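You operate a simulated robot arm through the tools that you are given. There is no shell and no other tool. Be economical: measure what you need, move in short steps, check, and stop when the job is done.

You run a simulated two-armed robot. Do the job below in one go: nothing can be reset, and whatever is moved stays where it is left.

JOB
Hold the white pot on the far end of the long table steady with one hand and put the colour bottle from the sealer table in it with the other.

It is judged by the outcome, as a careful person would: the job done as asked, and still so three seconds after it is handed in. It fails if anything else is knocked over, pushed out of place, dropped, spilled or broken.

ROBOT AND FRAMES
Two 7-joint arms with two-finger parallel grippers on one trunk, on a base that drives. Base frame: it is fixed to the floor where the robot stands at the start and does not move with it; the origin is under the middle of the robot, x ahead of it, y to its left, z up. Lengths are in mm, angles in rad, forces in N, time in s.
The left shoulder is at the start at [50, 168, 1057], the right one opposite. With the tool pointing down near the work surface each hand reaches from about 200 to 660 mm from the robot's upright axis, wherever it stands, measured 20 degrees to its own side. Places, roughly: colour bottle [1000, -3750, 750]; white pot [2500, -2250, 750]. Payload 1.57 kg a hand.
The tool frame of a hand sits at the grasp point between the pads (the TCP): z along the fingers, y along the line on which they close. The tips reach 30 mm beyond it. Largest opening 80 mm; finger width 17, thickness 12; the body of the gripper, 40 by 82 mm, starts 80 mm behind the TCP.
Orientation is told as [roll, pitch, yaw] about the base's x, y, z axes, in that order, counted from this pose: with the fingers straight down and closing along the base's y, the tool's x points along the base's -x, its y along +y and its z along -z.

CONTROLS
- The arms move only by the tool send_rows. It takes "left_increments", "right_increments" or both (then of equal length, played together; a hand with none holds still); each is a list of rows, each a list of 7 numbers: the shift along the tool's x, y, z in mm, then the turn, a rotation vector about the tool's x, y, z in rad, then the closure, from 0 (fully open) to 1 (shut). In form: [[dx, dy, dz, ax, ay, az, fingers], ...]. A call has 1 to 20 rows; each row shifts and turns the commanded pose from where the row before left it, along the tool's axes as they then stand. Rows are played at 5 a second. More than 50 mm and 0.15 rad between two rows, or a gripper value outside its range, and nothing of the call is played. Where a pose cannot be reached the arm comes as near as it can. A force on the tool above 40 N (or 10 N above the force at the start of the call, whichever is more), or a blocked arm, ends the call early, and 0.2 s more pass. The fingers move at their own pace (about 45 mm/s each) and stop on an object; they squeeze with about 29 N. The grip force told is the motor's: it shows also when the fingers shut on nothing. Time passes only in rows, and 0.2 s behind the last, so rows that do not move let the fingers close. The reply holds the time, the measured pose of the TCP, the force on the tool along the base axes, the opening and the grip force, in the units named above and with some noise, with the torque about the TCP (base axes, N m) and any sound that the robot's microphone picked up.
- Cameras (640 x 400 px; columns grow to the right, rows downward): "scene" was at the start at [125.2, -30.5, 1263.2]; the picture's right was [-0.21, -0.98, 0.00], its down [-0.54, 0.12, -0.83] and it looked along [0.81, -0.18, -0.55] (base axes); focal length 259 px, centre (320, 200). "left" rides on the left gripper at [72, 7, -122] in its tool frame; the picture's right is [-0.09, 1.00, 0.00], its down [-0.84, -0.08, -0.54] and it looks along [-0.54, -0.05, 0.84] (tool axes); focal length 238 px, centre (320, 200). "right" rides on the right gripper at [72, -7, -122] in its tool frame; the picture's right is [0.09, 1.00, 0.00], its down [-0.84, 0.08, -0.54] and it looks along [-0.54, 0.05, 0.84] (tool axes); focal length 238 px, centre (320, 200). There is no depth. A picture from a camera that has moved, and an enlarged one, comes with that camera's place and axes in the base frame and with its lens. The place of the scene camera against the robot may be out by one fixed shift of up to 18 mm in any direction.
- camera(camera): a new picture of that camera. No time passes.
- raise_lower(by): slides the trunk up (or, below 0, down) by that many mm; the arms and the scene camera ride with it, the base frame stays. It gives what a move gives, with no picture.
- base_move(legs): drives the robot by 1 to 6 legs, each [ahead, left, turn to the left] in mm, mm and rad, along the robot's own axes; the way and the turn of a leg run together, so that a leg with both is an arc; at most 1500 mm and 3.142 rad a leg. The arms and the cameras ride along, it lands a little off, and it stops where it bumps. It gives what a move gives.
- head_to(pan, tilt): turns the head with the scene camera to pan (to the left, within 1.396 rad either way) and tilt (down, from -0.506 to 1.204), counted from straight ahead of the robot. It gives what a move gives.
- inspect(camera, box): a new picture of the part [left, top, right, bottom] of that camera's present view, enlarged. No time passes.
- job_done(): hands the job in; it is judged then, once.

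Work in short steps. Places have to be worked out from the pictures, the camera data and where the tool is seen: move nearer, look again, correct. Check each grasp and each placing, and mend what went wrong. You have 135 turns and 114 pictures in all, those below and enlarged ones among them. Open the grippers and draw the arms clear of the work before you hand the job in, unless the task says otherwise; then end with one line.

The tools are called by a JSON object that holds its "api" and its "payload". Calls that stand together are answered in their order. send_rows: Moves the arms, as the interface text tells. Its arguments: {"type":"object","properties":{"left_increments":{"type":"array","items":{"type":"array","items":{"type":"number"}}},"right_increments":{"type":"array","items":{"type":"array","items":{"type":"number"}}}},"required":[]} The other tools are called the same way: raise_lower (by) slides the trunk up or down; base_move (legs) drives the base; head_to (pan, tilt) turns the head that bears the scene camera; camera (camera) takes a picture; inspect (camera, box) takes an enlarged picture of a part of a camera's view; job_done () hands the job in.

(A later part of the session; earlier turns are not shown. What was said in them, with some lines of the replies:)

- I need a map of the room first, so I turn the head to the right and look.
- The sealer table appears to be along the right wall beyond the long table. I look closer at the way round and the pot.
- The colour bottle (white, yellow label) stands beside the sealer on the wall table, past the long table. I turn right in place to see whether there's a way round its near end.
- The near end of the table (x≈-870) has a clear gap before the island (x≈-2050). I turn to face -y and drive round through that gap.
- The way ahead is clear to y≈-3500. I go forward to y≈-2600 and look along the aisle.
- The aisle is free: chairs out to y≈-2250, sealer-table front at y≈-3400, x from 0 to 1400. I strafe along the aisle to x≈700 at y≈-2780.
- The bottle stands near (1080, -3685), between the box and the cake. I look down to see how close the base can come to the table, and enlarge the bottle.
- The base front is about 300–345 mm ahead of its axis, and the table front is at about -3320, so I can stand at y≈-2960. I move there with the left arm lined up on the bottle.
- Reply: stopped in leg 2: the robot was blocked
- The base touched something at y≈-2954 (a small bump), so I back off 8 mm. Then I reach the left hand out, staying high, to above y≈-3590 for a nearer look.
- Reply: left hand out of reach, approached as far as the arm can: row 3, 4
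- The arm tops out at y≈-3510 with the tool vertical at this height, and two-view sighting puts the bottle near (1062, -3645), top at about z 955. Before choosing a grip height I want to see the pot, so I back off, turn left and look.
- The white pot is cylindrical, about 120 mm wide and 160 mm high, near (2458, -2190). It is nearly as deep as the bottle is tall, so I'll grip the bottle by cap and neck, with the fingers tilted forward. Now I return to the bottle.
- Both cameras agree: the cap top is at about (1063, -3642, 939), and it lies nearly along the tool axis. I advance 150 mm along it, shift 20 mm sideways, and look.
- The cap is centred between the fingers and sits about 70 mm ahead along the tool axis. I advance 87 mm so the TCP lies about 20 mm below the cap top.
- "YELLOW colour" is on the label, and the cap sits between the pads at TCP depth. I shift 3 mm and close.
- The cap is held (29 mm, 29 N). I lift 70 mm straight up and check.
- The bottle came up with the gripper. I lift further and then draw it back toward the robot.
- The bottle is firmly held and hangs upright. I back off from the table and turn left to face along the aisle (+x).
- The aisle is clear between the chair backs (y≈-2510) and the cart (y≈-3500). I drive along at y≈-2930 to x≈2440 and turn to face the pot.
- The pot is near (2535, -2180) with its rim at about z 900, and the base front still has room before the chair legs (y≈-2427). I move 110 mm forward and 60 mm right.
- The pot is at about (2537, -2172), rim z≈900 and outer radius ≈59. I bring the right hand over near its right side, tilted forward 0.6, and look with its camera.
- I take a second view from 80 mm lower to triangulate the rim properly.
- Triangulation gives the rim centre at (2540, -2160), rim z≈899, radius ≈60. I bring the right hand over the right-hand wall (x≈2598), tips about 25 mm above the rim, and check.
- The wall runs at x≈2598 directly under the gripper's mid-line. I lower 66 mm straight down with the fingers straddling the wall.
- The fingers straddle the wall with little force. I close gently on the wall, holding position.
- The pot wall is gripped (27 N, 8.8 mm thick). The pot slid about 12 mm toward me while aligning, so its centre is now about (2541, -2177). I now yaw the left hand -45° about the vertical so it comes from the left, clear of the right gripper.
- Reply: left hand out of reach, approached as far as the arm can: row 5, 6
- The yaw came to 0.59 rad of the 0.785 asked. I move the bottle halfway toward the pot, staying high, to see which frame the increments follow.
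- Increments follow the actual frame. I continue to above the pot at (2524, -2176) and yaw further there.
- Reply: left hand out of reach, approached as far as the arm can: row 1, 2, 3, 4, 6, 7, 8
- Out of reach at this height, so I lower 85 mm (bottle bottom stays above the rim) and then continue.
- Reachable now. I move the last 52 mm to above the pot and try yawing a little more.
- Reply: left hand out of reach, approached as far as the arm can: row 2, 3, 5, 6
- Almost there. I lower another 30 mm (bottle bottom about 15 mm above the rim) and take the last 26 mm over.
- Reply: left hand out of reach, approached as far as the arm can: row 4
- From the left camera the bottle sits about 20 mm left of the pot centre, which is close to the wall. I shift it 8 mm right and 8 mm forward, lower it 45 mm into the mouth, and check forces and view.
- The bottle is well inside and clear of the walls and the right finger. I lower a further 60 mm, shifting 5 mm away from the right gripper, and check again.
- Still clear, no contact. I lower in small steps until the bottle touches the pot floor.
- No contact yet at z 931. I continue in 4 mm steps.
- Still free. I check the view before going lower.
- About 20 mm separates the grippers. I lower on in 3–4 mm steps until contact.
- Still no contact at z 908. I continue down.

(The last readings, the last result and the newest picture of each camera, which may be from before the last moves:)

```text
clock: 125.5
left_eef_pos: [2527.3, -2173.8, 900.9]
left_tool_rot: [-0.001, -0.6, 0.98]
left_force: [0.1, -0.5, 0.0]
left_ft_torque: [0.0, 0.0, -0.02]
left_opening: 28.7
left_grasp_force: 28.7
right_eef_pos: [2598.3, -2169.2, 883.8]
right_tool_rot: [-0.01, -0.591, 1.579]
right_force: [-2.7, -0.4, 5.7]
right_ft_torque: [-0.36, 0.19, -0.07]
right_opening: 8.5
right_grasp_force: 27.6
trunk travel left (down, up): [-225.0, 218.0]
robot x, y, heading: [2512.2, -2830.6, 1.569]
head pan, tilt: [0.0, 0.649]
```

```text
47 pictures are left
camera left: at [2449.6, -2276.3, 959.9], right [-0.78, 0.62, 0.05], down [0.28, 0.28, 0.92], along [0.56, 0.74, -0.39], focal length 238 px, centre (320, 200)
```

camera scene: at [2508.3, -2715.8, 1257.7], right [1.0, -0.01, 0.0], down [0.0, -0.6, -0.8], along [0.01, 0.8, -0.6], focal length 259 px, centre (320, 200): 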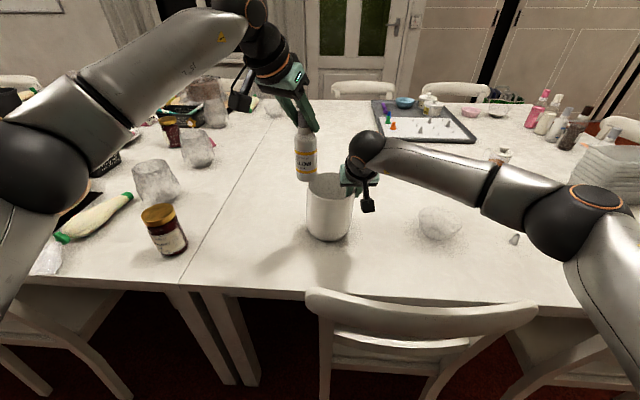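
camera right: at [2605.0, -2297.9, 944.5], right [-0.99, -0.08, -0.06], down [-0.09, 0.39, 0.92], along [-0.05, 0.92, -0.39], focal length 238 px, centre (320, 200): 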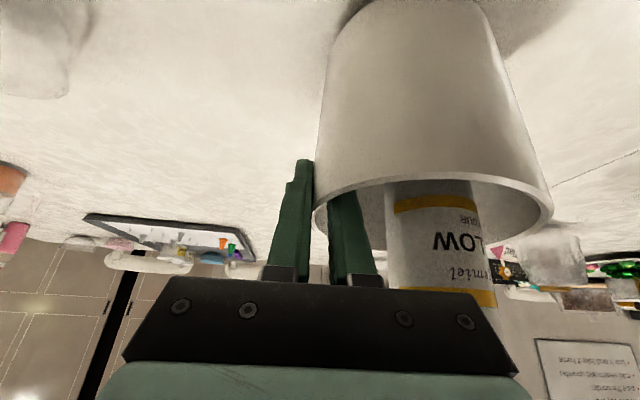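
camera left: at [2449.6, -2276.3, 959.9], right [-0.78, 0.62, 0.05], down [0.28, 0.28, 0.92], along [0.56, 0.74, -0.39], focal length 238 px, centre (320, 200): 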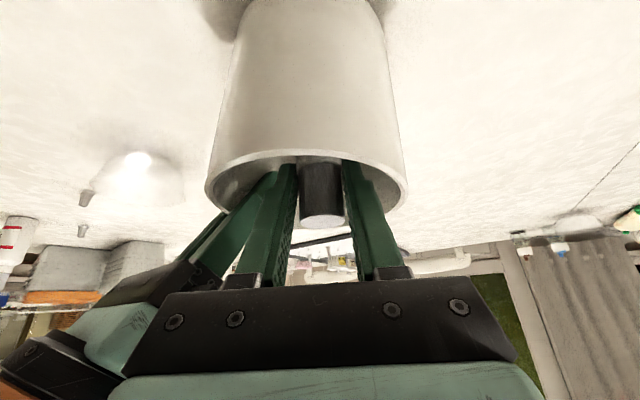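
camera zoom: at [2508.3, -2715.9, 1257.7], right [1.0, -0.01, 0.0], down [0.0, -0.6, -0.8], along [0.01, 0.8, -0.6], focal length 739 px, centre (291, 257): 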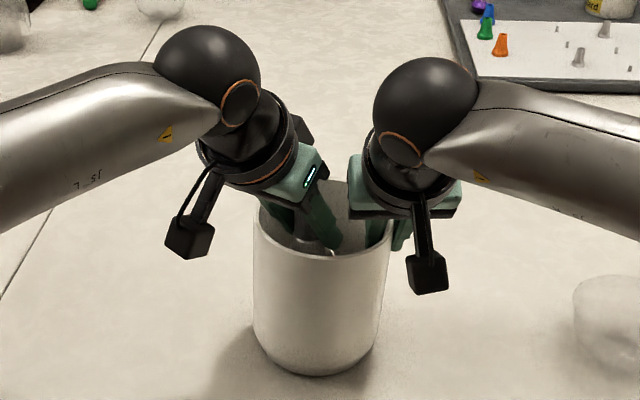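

Still free; I continue in 3–4 mm steps.

{"api": "send_rows", "payload": {"left_increments": [[2, 0, 3, 0, 0, 0, 1], [0, 0, 0, 0, 0, 0, 1]]}}

{"api": "send_rows", "payload": {"left_increments": [[2, 0, 3, 0, 0, 0, 1], [0, 0, 0, 0, 0, 0, 1]]}}

{"api": "send_rows", "payload": {"left_increments": [[2, 0, 3, 0, 0, 0, 1], [0, 0, 0, 0, 0, 0, 1]]}}

```text
clock: 126.1
left_eef_pos: [2527.3, -2173.7, 898.7]
left_tool_rot: [-0.003, -0.605, 0.98]
left_force: [-0.4, -3.1, 10.1]
left_ft_torque: [-0.17, 0.16, 0.06]
left_opening: 28.8
left_grasp_force: 29.5
right_eef_pos: [2597.8, -2168.4, 884.6]
right_tool_rot: [-0.011, -0.594, 1.581]
right_force: [-5.0, 5.8, 1.5]
right_ft_torque: [0.04, -0.24, -0.38]
right_opening: 8.8
right_grasp_force: 27.5
trunk travel left (down, up): [-225.0, 218.0]
robot x, y, heading: [2508.3, -2831.0, 1.566]
head pan, tilt: [0.0, 0.649]
```

```text
clock: 126.7
left_eef_pos: [2527.5, -2173.3, 897.9]
left_tool_rot: [-0.001, -0.612, 0.979]
left_force: [2.8, -3.5, 25.6]
left_ft_torque: [0.01, -0.05, -0.04]
left_opening: 28.6
left_grasp_force: 29.6
right_eef_pos: [2597.2, -2169.3, 886.2]
right_tool_rot: [-0.011, -0.595, 1.581]
right_force: [-8.2, 10.6, 0.0]
right_ft_torque: [-0.01, -0.46, -0.69]
right_opening: 8.4
right_grasp_force: 27.0
trunk travel left (down, up): [-225.0, 218.0]
robot x, y, heading: [2509.3, -2828.7, 1.563]
head pan, tilt: [0.0, 0.649]
```

```text
clock: 127.3
left_eef_pos: [2527.5, -2173.1, 896.6]
left_tool_rot: [-0.003, -0.615, 0.98]
left_force: [1.8, -5.7, 31.7]
left_ft_torque: [-0.05, -0.02, -0.01]
left_opening: 29.0
left_grasp_force: 28.9
right_eef_pos: [2598.0, -2171.6, 885.8]
right_tool_rot: [-0.01, -0.597, 1.58]
right_force: [-9.6, 12.3, -1.1]
right_ft_torque: [-0.18, -0.53, -0.87]
right_opening: 8.6
right_grasp_force: 27.2
trunk travel left (down, up): [-225.0, 218.0]
robot x, y, heading: [2508.9, -2832.8, 1.565]
head pan, tilt: [0.0, 0.649]
```

The bottle touched the pot floor at z≈898. I take the pressing back and then open the left fingers only to about 42 mm.

{"api": "send_rows", "payload": {"left_increments": [[-2, 0, -3, 0, 0, 0, 1], [-2, 0, -3, 0, 0, 0, 1], [0, 0, 0, 0, 0, 0, 1]]}}

{"api": "send_rows", "payload": {"left_increments": [[0, 0, 0, 0, 0, 0, 0.6], [0, 0, 0, 0, 0, 0, 0.5], [0, 0, 0, 0, 0, 0, 0.48], [0, 0, 0, 0, 0, 0, 0.48]]}}

{"api": "camera", "payload": {"camera": "left"}}

```text
clock: 128.1
left_eef_pos: [2526.9, -2174.1, 897.6]
left_tool_rot: [-0.001, -0.604, 0.98]
left_force: [3.1, 3.3, 11.7]
left_ft_torque: [0.66, -0.45, -0.06]
left_opening: 29.0
left_grasp_force: 29.0
right_eef_pos: [2597.3, -2170.6, 885.5]
right_tool_rot: [-0.007, -0.593, 1.581]
right_force: [-7.7, 0.1, 1.6]
right_ft_torque: [-0.98, 0.32, 0.11]
right_opening: 8.3
right_grasp_force: 27.3
trunk travel left (down, up): [-225.0, 218.0]
robot x, y, heading: [2511.8, -2829.2, 1.563]
head pan, tilt: [0.0, 0.649]
```

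```text
clock: 129.1
left_eef_pos: [2526.9, -2174.0, 897.4]
left_tool_rot: [-0.001, -0.6, 0.979]
left_force: [-0.9, -0.3, -1.1]
left_ft_torque: [0.02, -0.01, 0.02]
left_opening: 41.8
left_grasp_force: 0.0
right_eef_pos: [2598.7, -2170.1, 885.1]
right_tool_rot: [-0.011, -0.595, 1.579]
right_force: [-1.6, -3.6, 5.8]
right_ft_torque: [-1.02, 0.24, 0.01]
right_opening: 8.5
right_grasp_force: 27.4
trunk travel left (down, up): [-225.0, 218.0]
robot x, y, heading: [2510.9, -2833.2, 1.561]
head pan, tilt: [0.0, 0.649]
```

```text
46 pictures are left
camera left: at [2449.3, -2276.6, 956.4], right [-0.78, 0.62, 0.05], down [0.28, 0.28, 0.92], along [0.55, 0.74, -0.39], focal length 238 px, centre (320, 200)
```

left: 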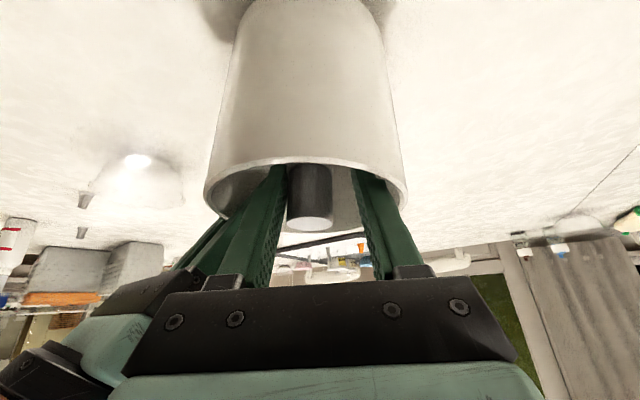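

The bottle is released and its cap stands free, a bit near the one finger. I centre the hand 4 mm, then withdraw back along the tool axis.

{"api": "send_rows", "payload": {"left_increments": [[0, -4, 0, 0, 0, 0, 0.48], [0, 0, -15, 0, 0, 0, 0.48], [0, 0, -15, 0, 0, 0, 0.48], [0, 0, -20, 0, 0, 0, 0.48], [0, 0, 0, 0, 0, 0, 0.48]]}}

{"api": "camera", "payload": {"camera": "left"}}

{"api": "inspect", "payload": {"camera": "scene", "box": [250, 110, 410, 250]}}

```text
clock: 130.3
left_eef_pos: [2514.4, -2199.4, 938.6]
left_tool_rot: [-0.002, -0.601, 0.98]
left_force: [0.1, -0.6, -0.3]
left_ft_torque: [-0.01, 0.0, 0.0]
left_opening: 41.6
left_grasp_force: 0.0
right_eef_pos: [2598.6, -2168.9, 885.2]
right_tool_rot: [-0.011, -0.594, 1.579]
right_force: [-0.7, -0.8, 7.3]
right_ft_torque: [-0.69, 0.08, 0.0]
right_opening: 8.6
right_grasp_force: 27.5
trunk travel left (down, up): [-225.0, 218.0]
robot x, y, heading: [2512.4, -2830.9, 1.566]
head pan, tilt: [0.0, 0.649]
```

```text
45 pictures are left
camera left: at [2437.9, -2302.2, 998.3], right [-0.78, 0.62, 0.05], down [0.28, 0.28, 0.92], along [0.56, 0.74, -0.39], focal length 238 px, centre (320, 200)
```

left: 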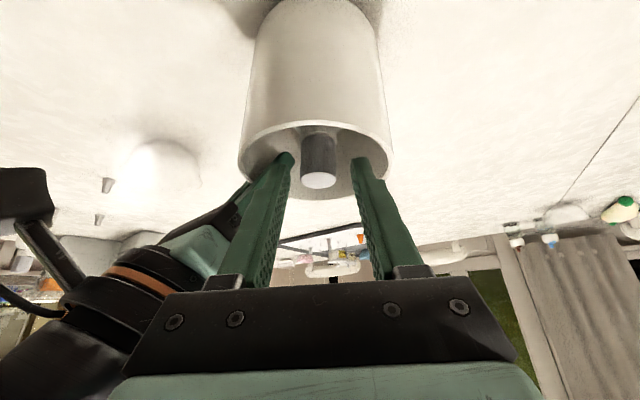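

```text
2.86 times, centred on (330, 180) of scene
camera zoom: at [2508.5, -2716.1, 1257.7], right [1.0, -0.01, 0.0], down [0.0, -0.6, -0.8], along [0.01, 0.8, -0.6], focal length 739 px, centre (291, 257)
```

zoom: 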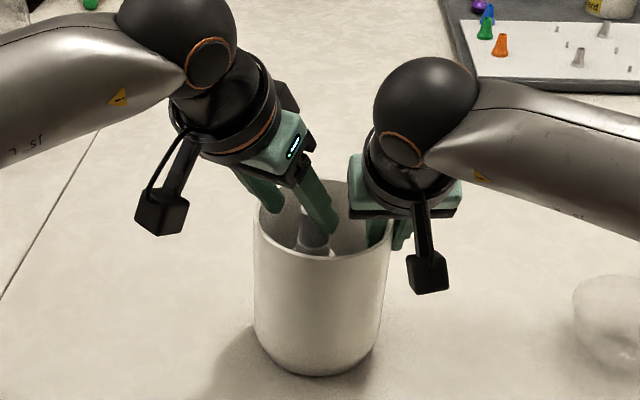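

The cap is free. I draw the left hand well back and off to the left.

{"api": "send_rows", "payload": {"left_increments": [[0, 0, -25, 0, 0, 0, 0.48], [0, 0, -35, 0, 0, 0, 0.48], [0, 0, -35, 0, 0, 0, 0.3], [0, 20, -35, 0, 0, 0, 0], [0, 30, -20, 0, 0, 0, 0], [0, 35, 0, 0, 0, 0, 0], [0, 35, 0, 0, 0, 0, 0], [0, 35, 0, 0, 0, 0, 0], [0, 0, 0, 0, 0, 0, 0]]}}

{"api": "inspect", "payload": {"camera": "scene", "box": [250, 110, 410, 250]}}

{"api": "camera", "payload": {"camera": "right"}}

```text
clock: 132.3
left_eef_pos: [2387.2, -2214.5, 1062.9]
left_tool_rot: [0.0, -0.6, 0.979]
left_force: [-0.2, 0.1, 0.1]
left_ft_torque: [0.03, -0.03, 0.0]
left_opening: 80.0
left_grasp_force: 0.0
left hand out of reach, approached as far as the arm can: row 7, 8
right_eef_pos: [2598.2, -2168.8, 884.9]
right_tool_rot: [-0.01, -0.595, 1.58]
right_force: [-0.4, 2.2, 8.5]
right_ft_torque: [-0.26, 0.14, -0.08]
right_opening: 8.5
right_grasp_force: 27.1
trunk travel left (down, up): [-225.0, 218.0]
robot x, y, heading: [2507.4, -2831.8, 1.562]
head pan, tilt: [0.0, 0.649]
```

```text
2.86 times, centred on (330, 180) of scene
camera zoom: at [2508.4, -2716.0, 1257.7], right [1.0, -0.01, 0.0], down [0.0, -0.6, -0.8], along [0.01, 0.8, -0.6], focal length 739 px, centre (291, 257)
```

zoom: 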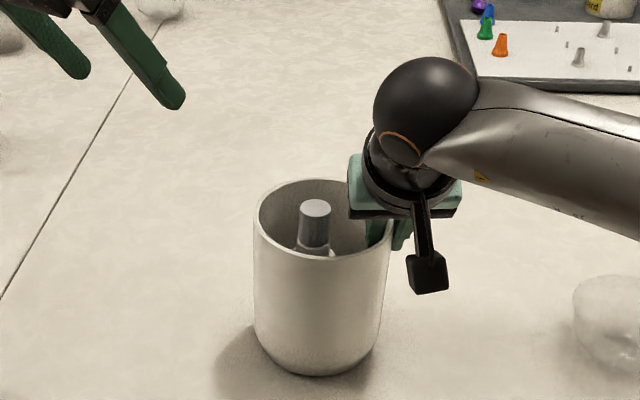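

```text
42 pictures are left
camera right: at [2605.1, -2297.9, 944.8], right [-0.99, -0.08, -0.06], down [-0.09, 0.39, 0.92], along [-0.05, 0.92, -0.39], focal length 238 px, centre (320, 200)
```

right: 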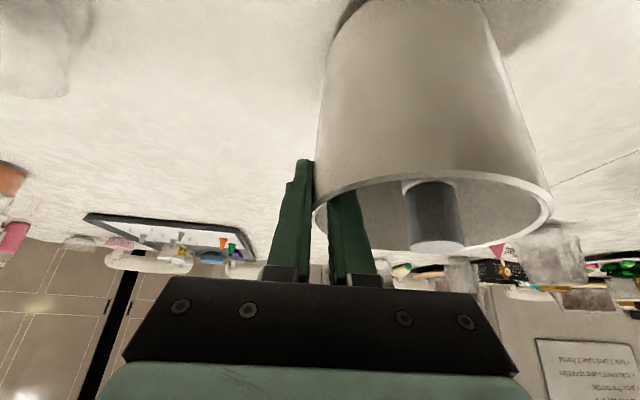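

The bottle stands upright in the pot. I open the right fingers to about 30 mm and lift straight up off the wall.

{"api": "send_rows", "payload": {"right_increments": [[0, 0, 0, 0, 0, 0, 0.8], [0, 0, 0, 0, 0, 0, 0.65], [0, 0, 0, 0, 0, 0, 0.62], [0, 0, 0, 0, 0, 0, 0.62]]}}

{"api": "camera", "payload": {"camera": "right"}}

```text
clock: 133.3
left_eef_pos: [2385.9, -2215.1, 1062.5]
left_tool_rot: [-0.001, -0.601, 0.98]
left_force: [1.0, -0.6, -0.5]
left_ft_torque: [0.01, 0.0, -0.02]
left_opening: 80.1
left_grasp_force: 0.1
right_eef_pos: [2597.8, -2170.1, 883.7]
right_tool_rot: [-0.009, -0.594, 1.58]
right_force: [0.6, -0.4, 0.4]
right_ft_torque: [0.01, 0.02, 0.01]
right_opening: 30.2
right_grasp_force: 0.0
trunk travel left (down, up): [-225.0, 218.0]
robot x, y, heading: [2511.9, -2829.2, 1.563]
head pan, tilt: [0.0, 0.649]
```

```text
41 pictures are left
camera right: at [2605.3, -2297.6, 944.0], right [-0.99, -0.08, -0.06], down [-0.09, 0.39, 0.92], along [-0.05, 0.92, -0.4], focal length 238 px, centre (320, 200)
```

right: 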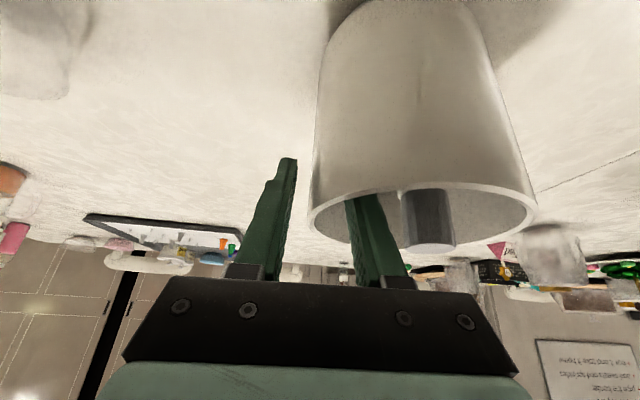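

No forces; the wall is clear between the fingers. I lift straight up 80 mm, then move off to the right and up.

{"api": "send_rows", "payload": {"right_increments": [[-5.6, 0, -8.3, 0, 0, 0, 0.62], [-11.2, 0, -16.5, 0, 0, 0, 0.62], [-11.2, 0, -16.5, 0, 0, 0, 0.62], [-11.2, 0, -16.5, 0, 0, 0, 0.62], [-11.2, 0, -16.5, 0, 0, 0, 0.62], [0, -20, -30, 0, 0, 0, 0.4], [0, -30, -35, 0, 0, 0, 0], [0, -30, -35, 0, 0, 0, 0], [0, -30, -20, 0, 0, 0, 0], [0, 0, 0, 0, 0, 0, 0]]}}

{"api": "camera", "payload": {"camera": "scene"}}

{"api": "inspect", "payload": {"camera": "scene", "box": [250, 110, 410, 250]}}

```text
clock: 135.5
left_eef_pos: [2387.0, -2215.0, 1061.9]
left_tool_rot: [-0.002, -0.602, 0.98]
left_force: [0.5, -0.9, 0.0]
left_ft_torque: [-0.04, 0.03, 0.0]
left_opening: 79.9
left_grasp_force: 0.0
right_eef_pos: [2706.9, -2235.6, 1075.9]
right_tool_rot: [-0.01, -0.593, 1.582]
right_force: [0.1, -0.4, -0.3]
right_ft_torque: [0.02, 0.01, -0.04]
right_opening: 80.3
right_grasp_force: 0.0
trunk travel left (down, up): [-225.0, 218.0]
robot x, y, heading: [2504.9, -2831.2, 1.565]
head pan, tilt: [0.0, 0.649]
```

```text
40 pictures are left
camera scene: at [2508.5, -2715.4, 1257.6], right [1.0, -0.01, 0.0], down [0.0, -0.6, -0.8], along [0.01, 0.8, -0.6], focal length 259 px, centre (320, 200)
```

scene: 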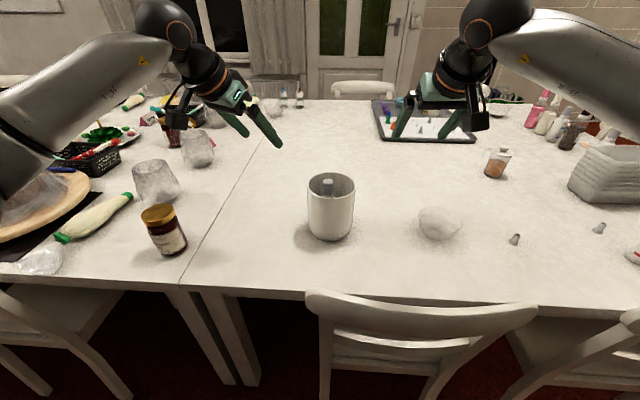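

```text
2.86 times, centred on (330, 180) of scene
camera zoom: at [2508.5, -2715.4, 1257.6], right [1.0, -0.01, 0.0], down [0.0, -0.6, -0.8], along [0.01, 0.8, -0.6], focal length 739 px, centre (291, 257)
```

zoom: 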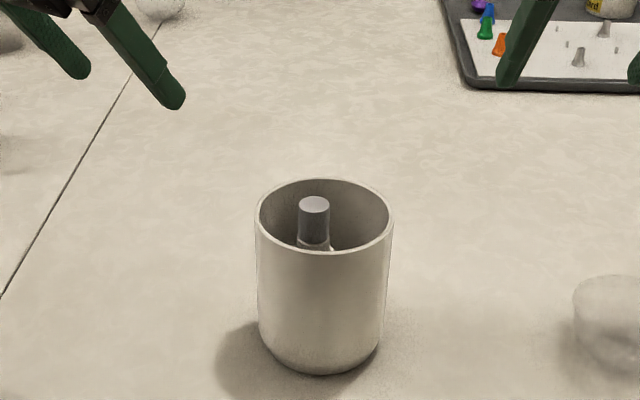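

The pot stands upright near its place with the bottle standing in it. Both grippers are open and clear, so I hand the job in.

{"api": "job_done", "payload": {}}

```text
The job is handed in.
```

The colour bottle is standing upright in the white pot; the right hand held the pot by its wall while the left hand put the bottle in, and the pot slid about 12 mm toward me as it was gripped.
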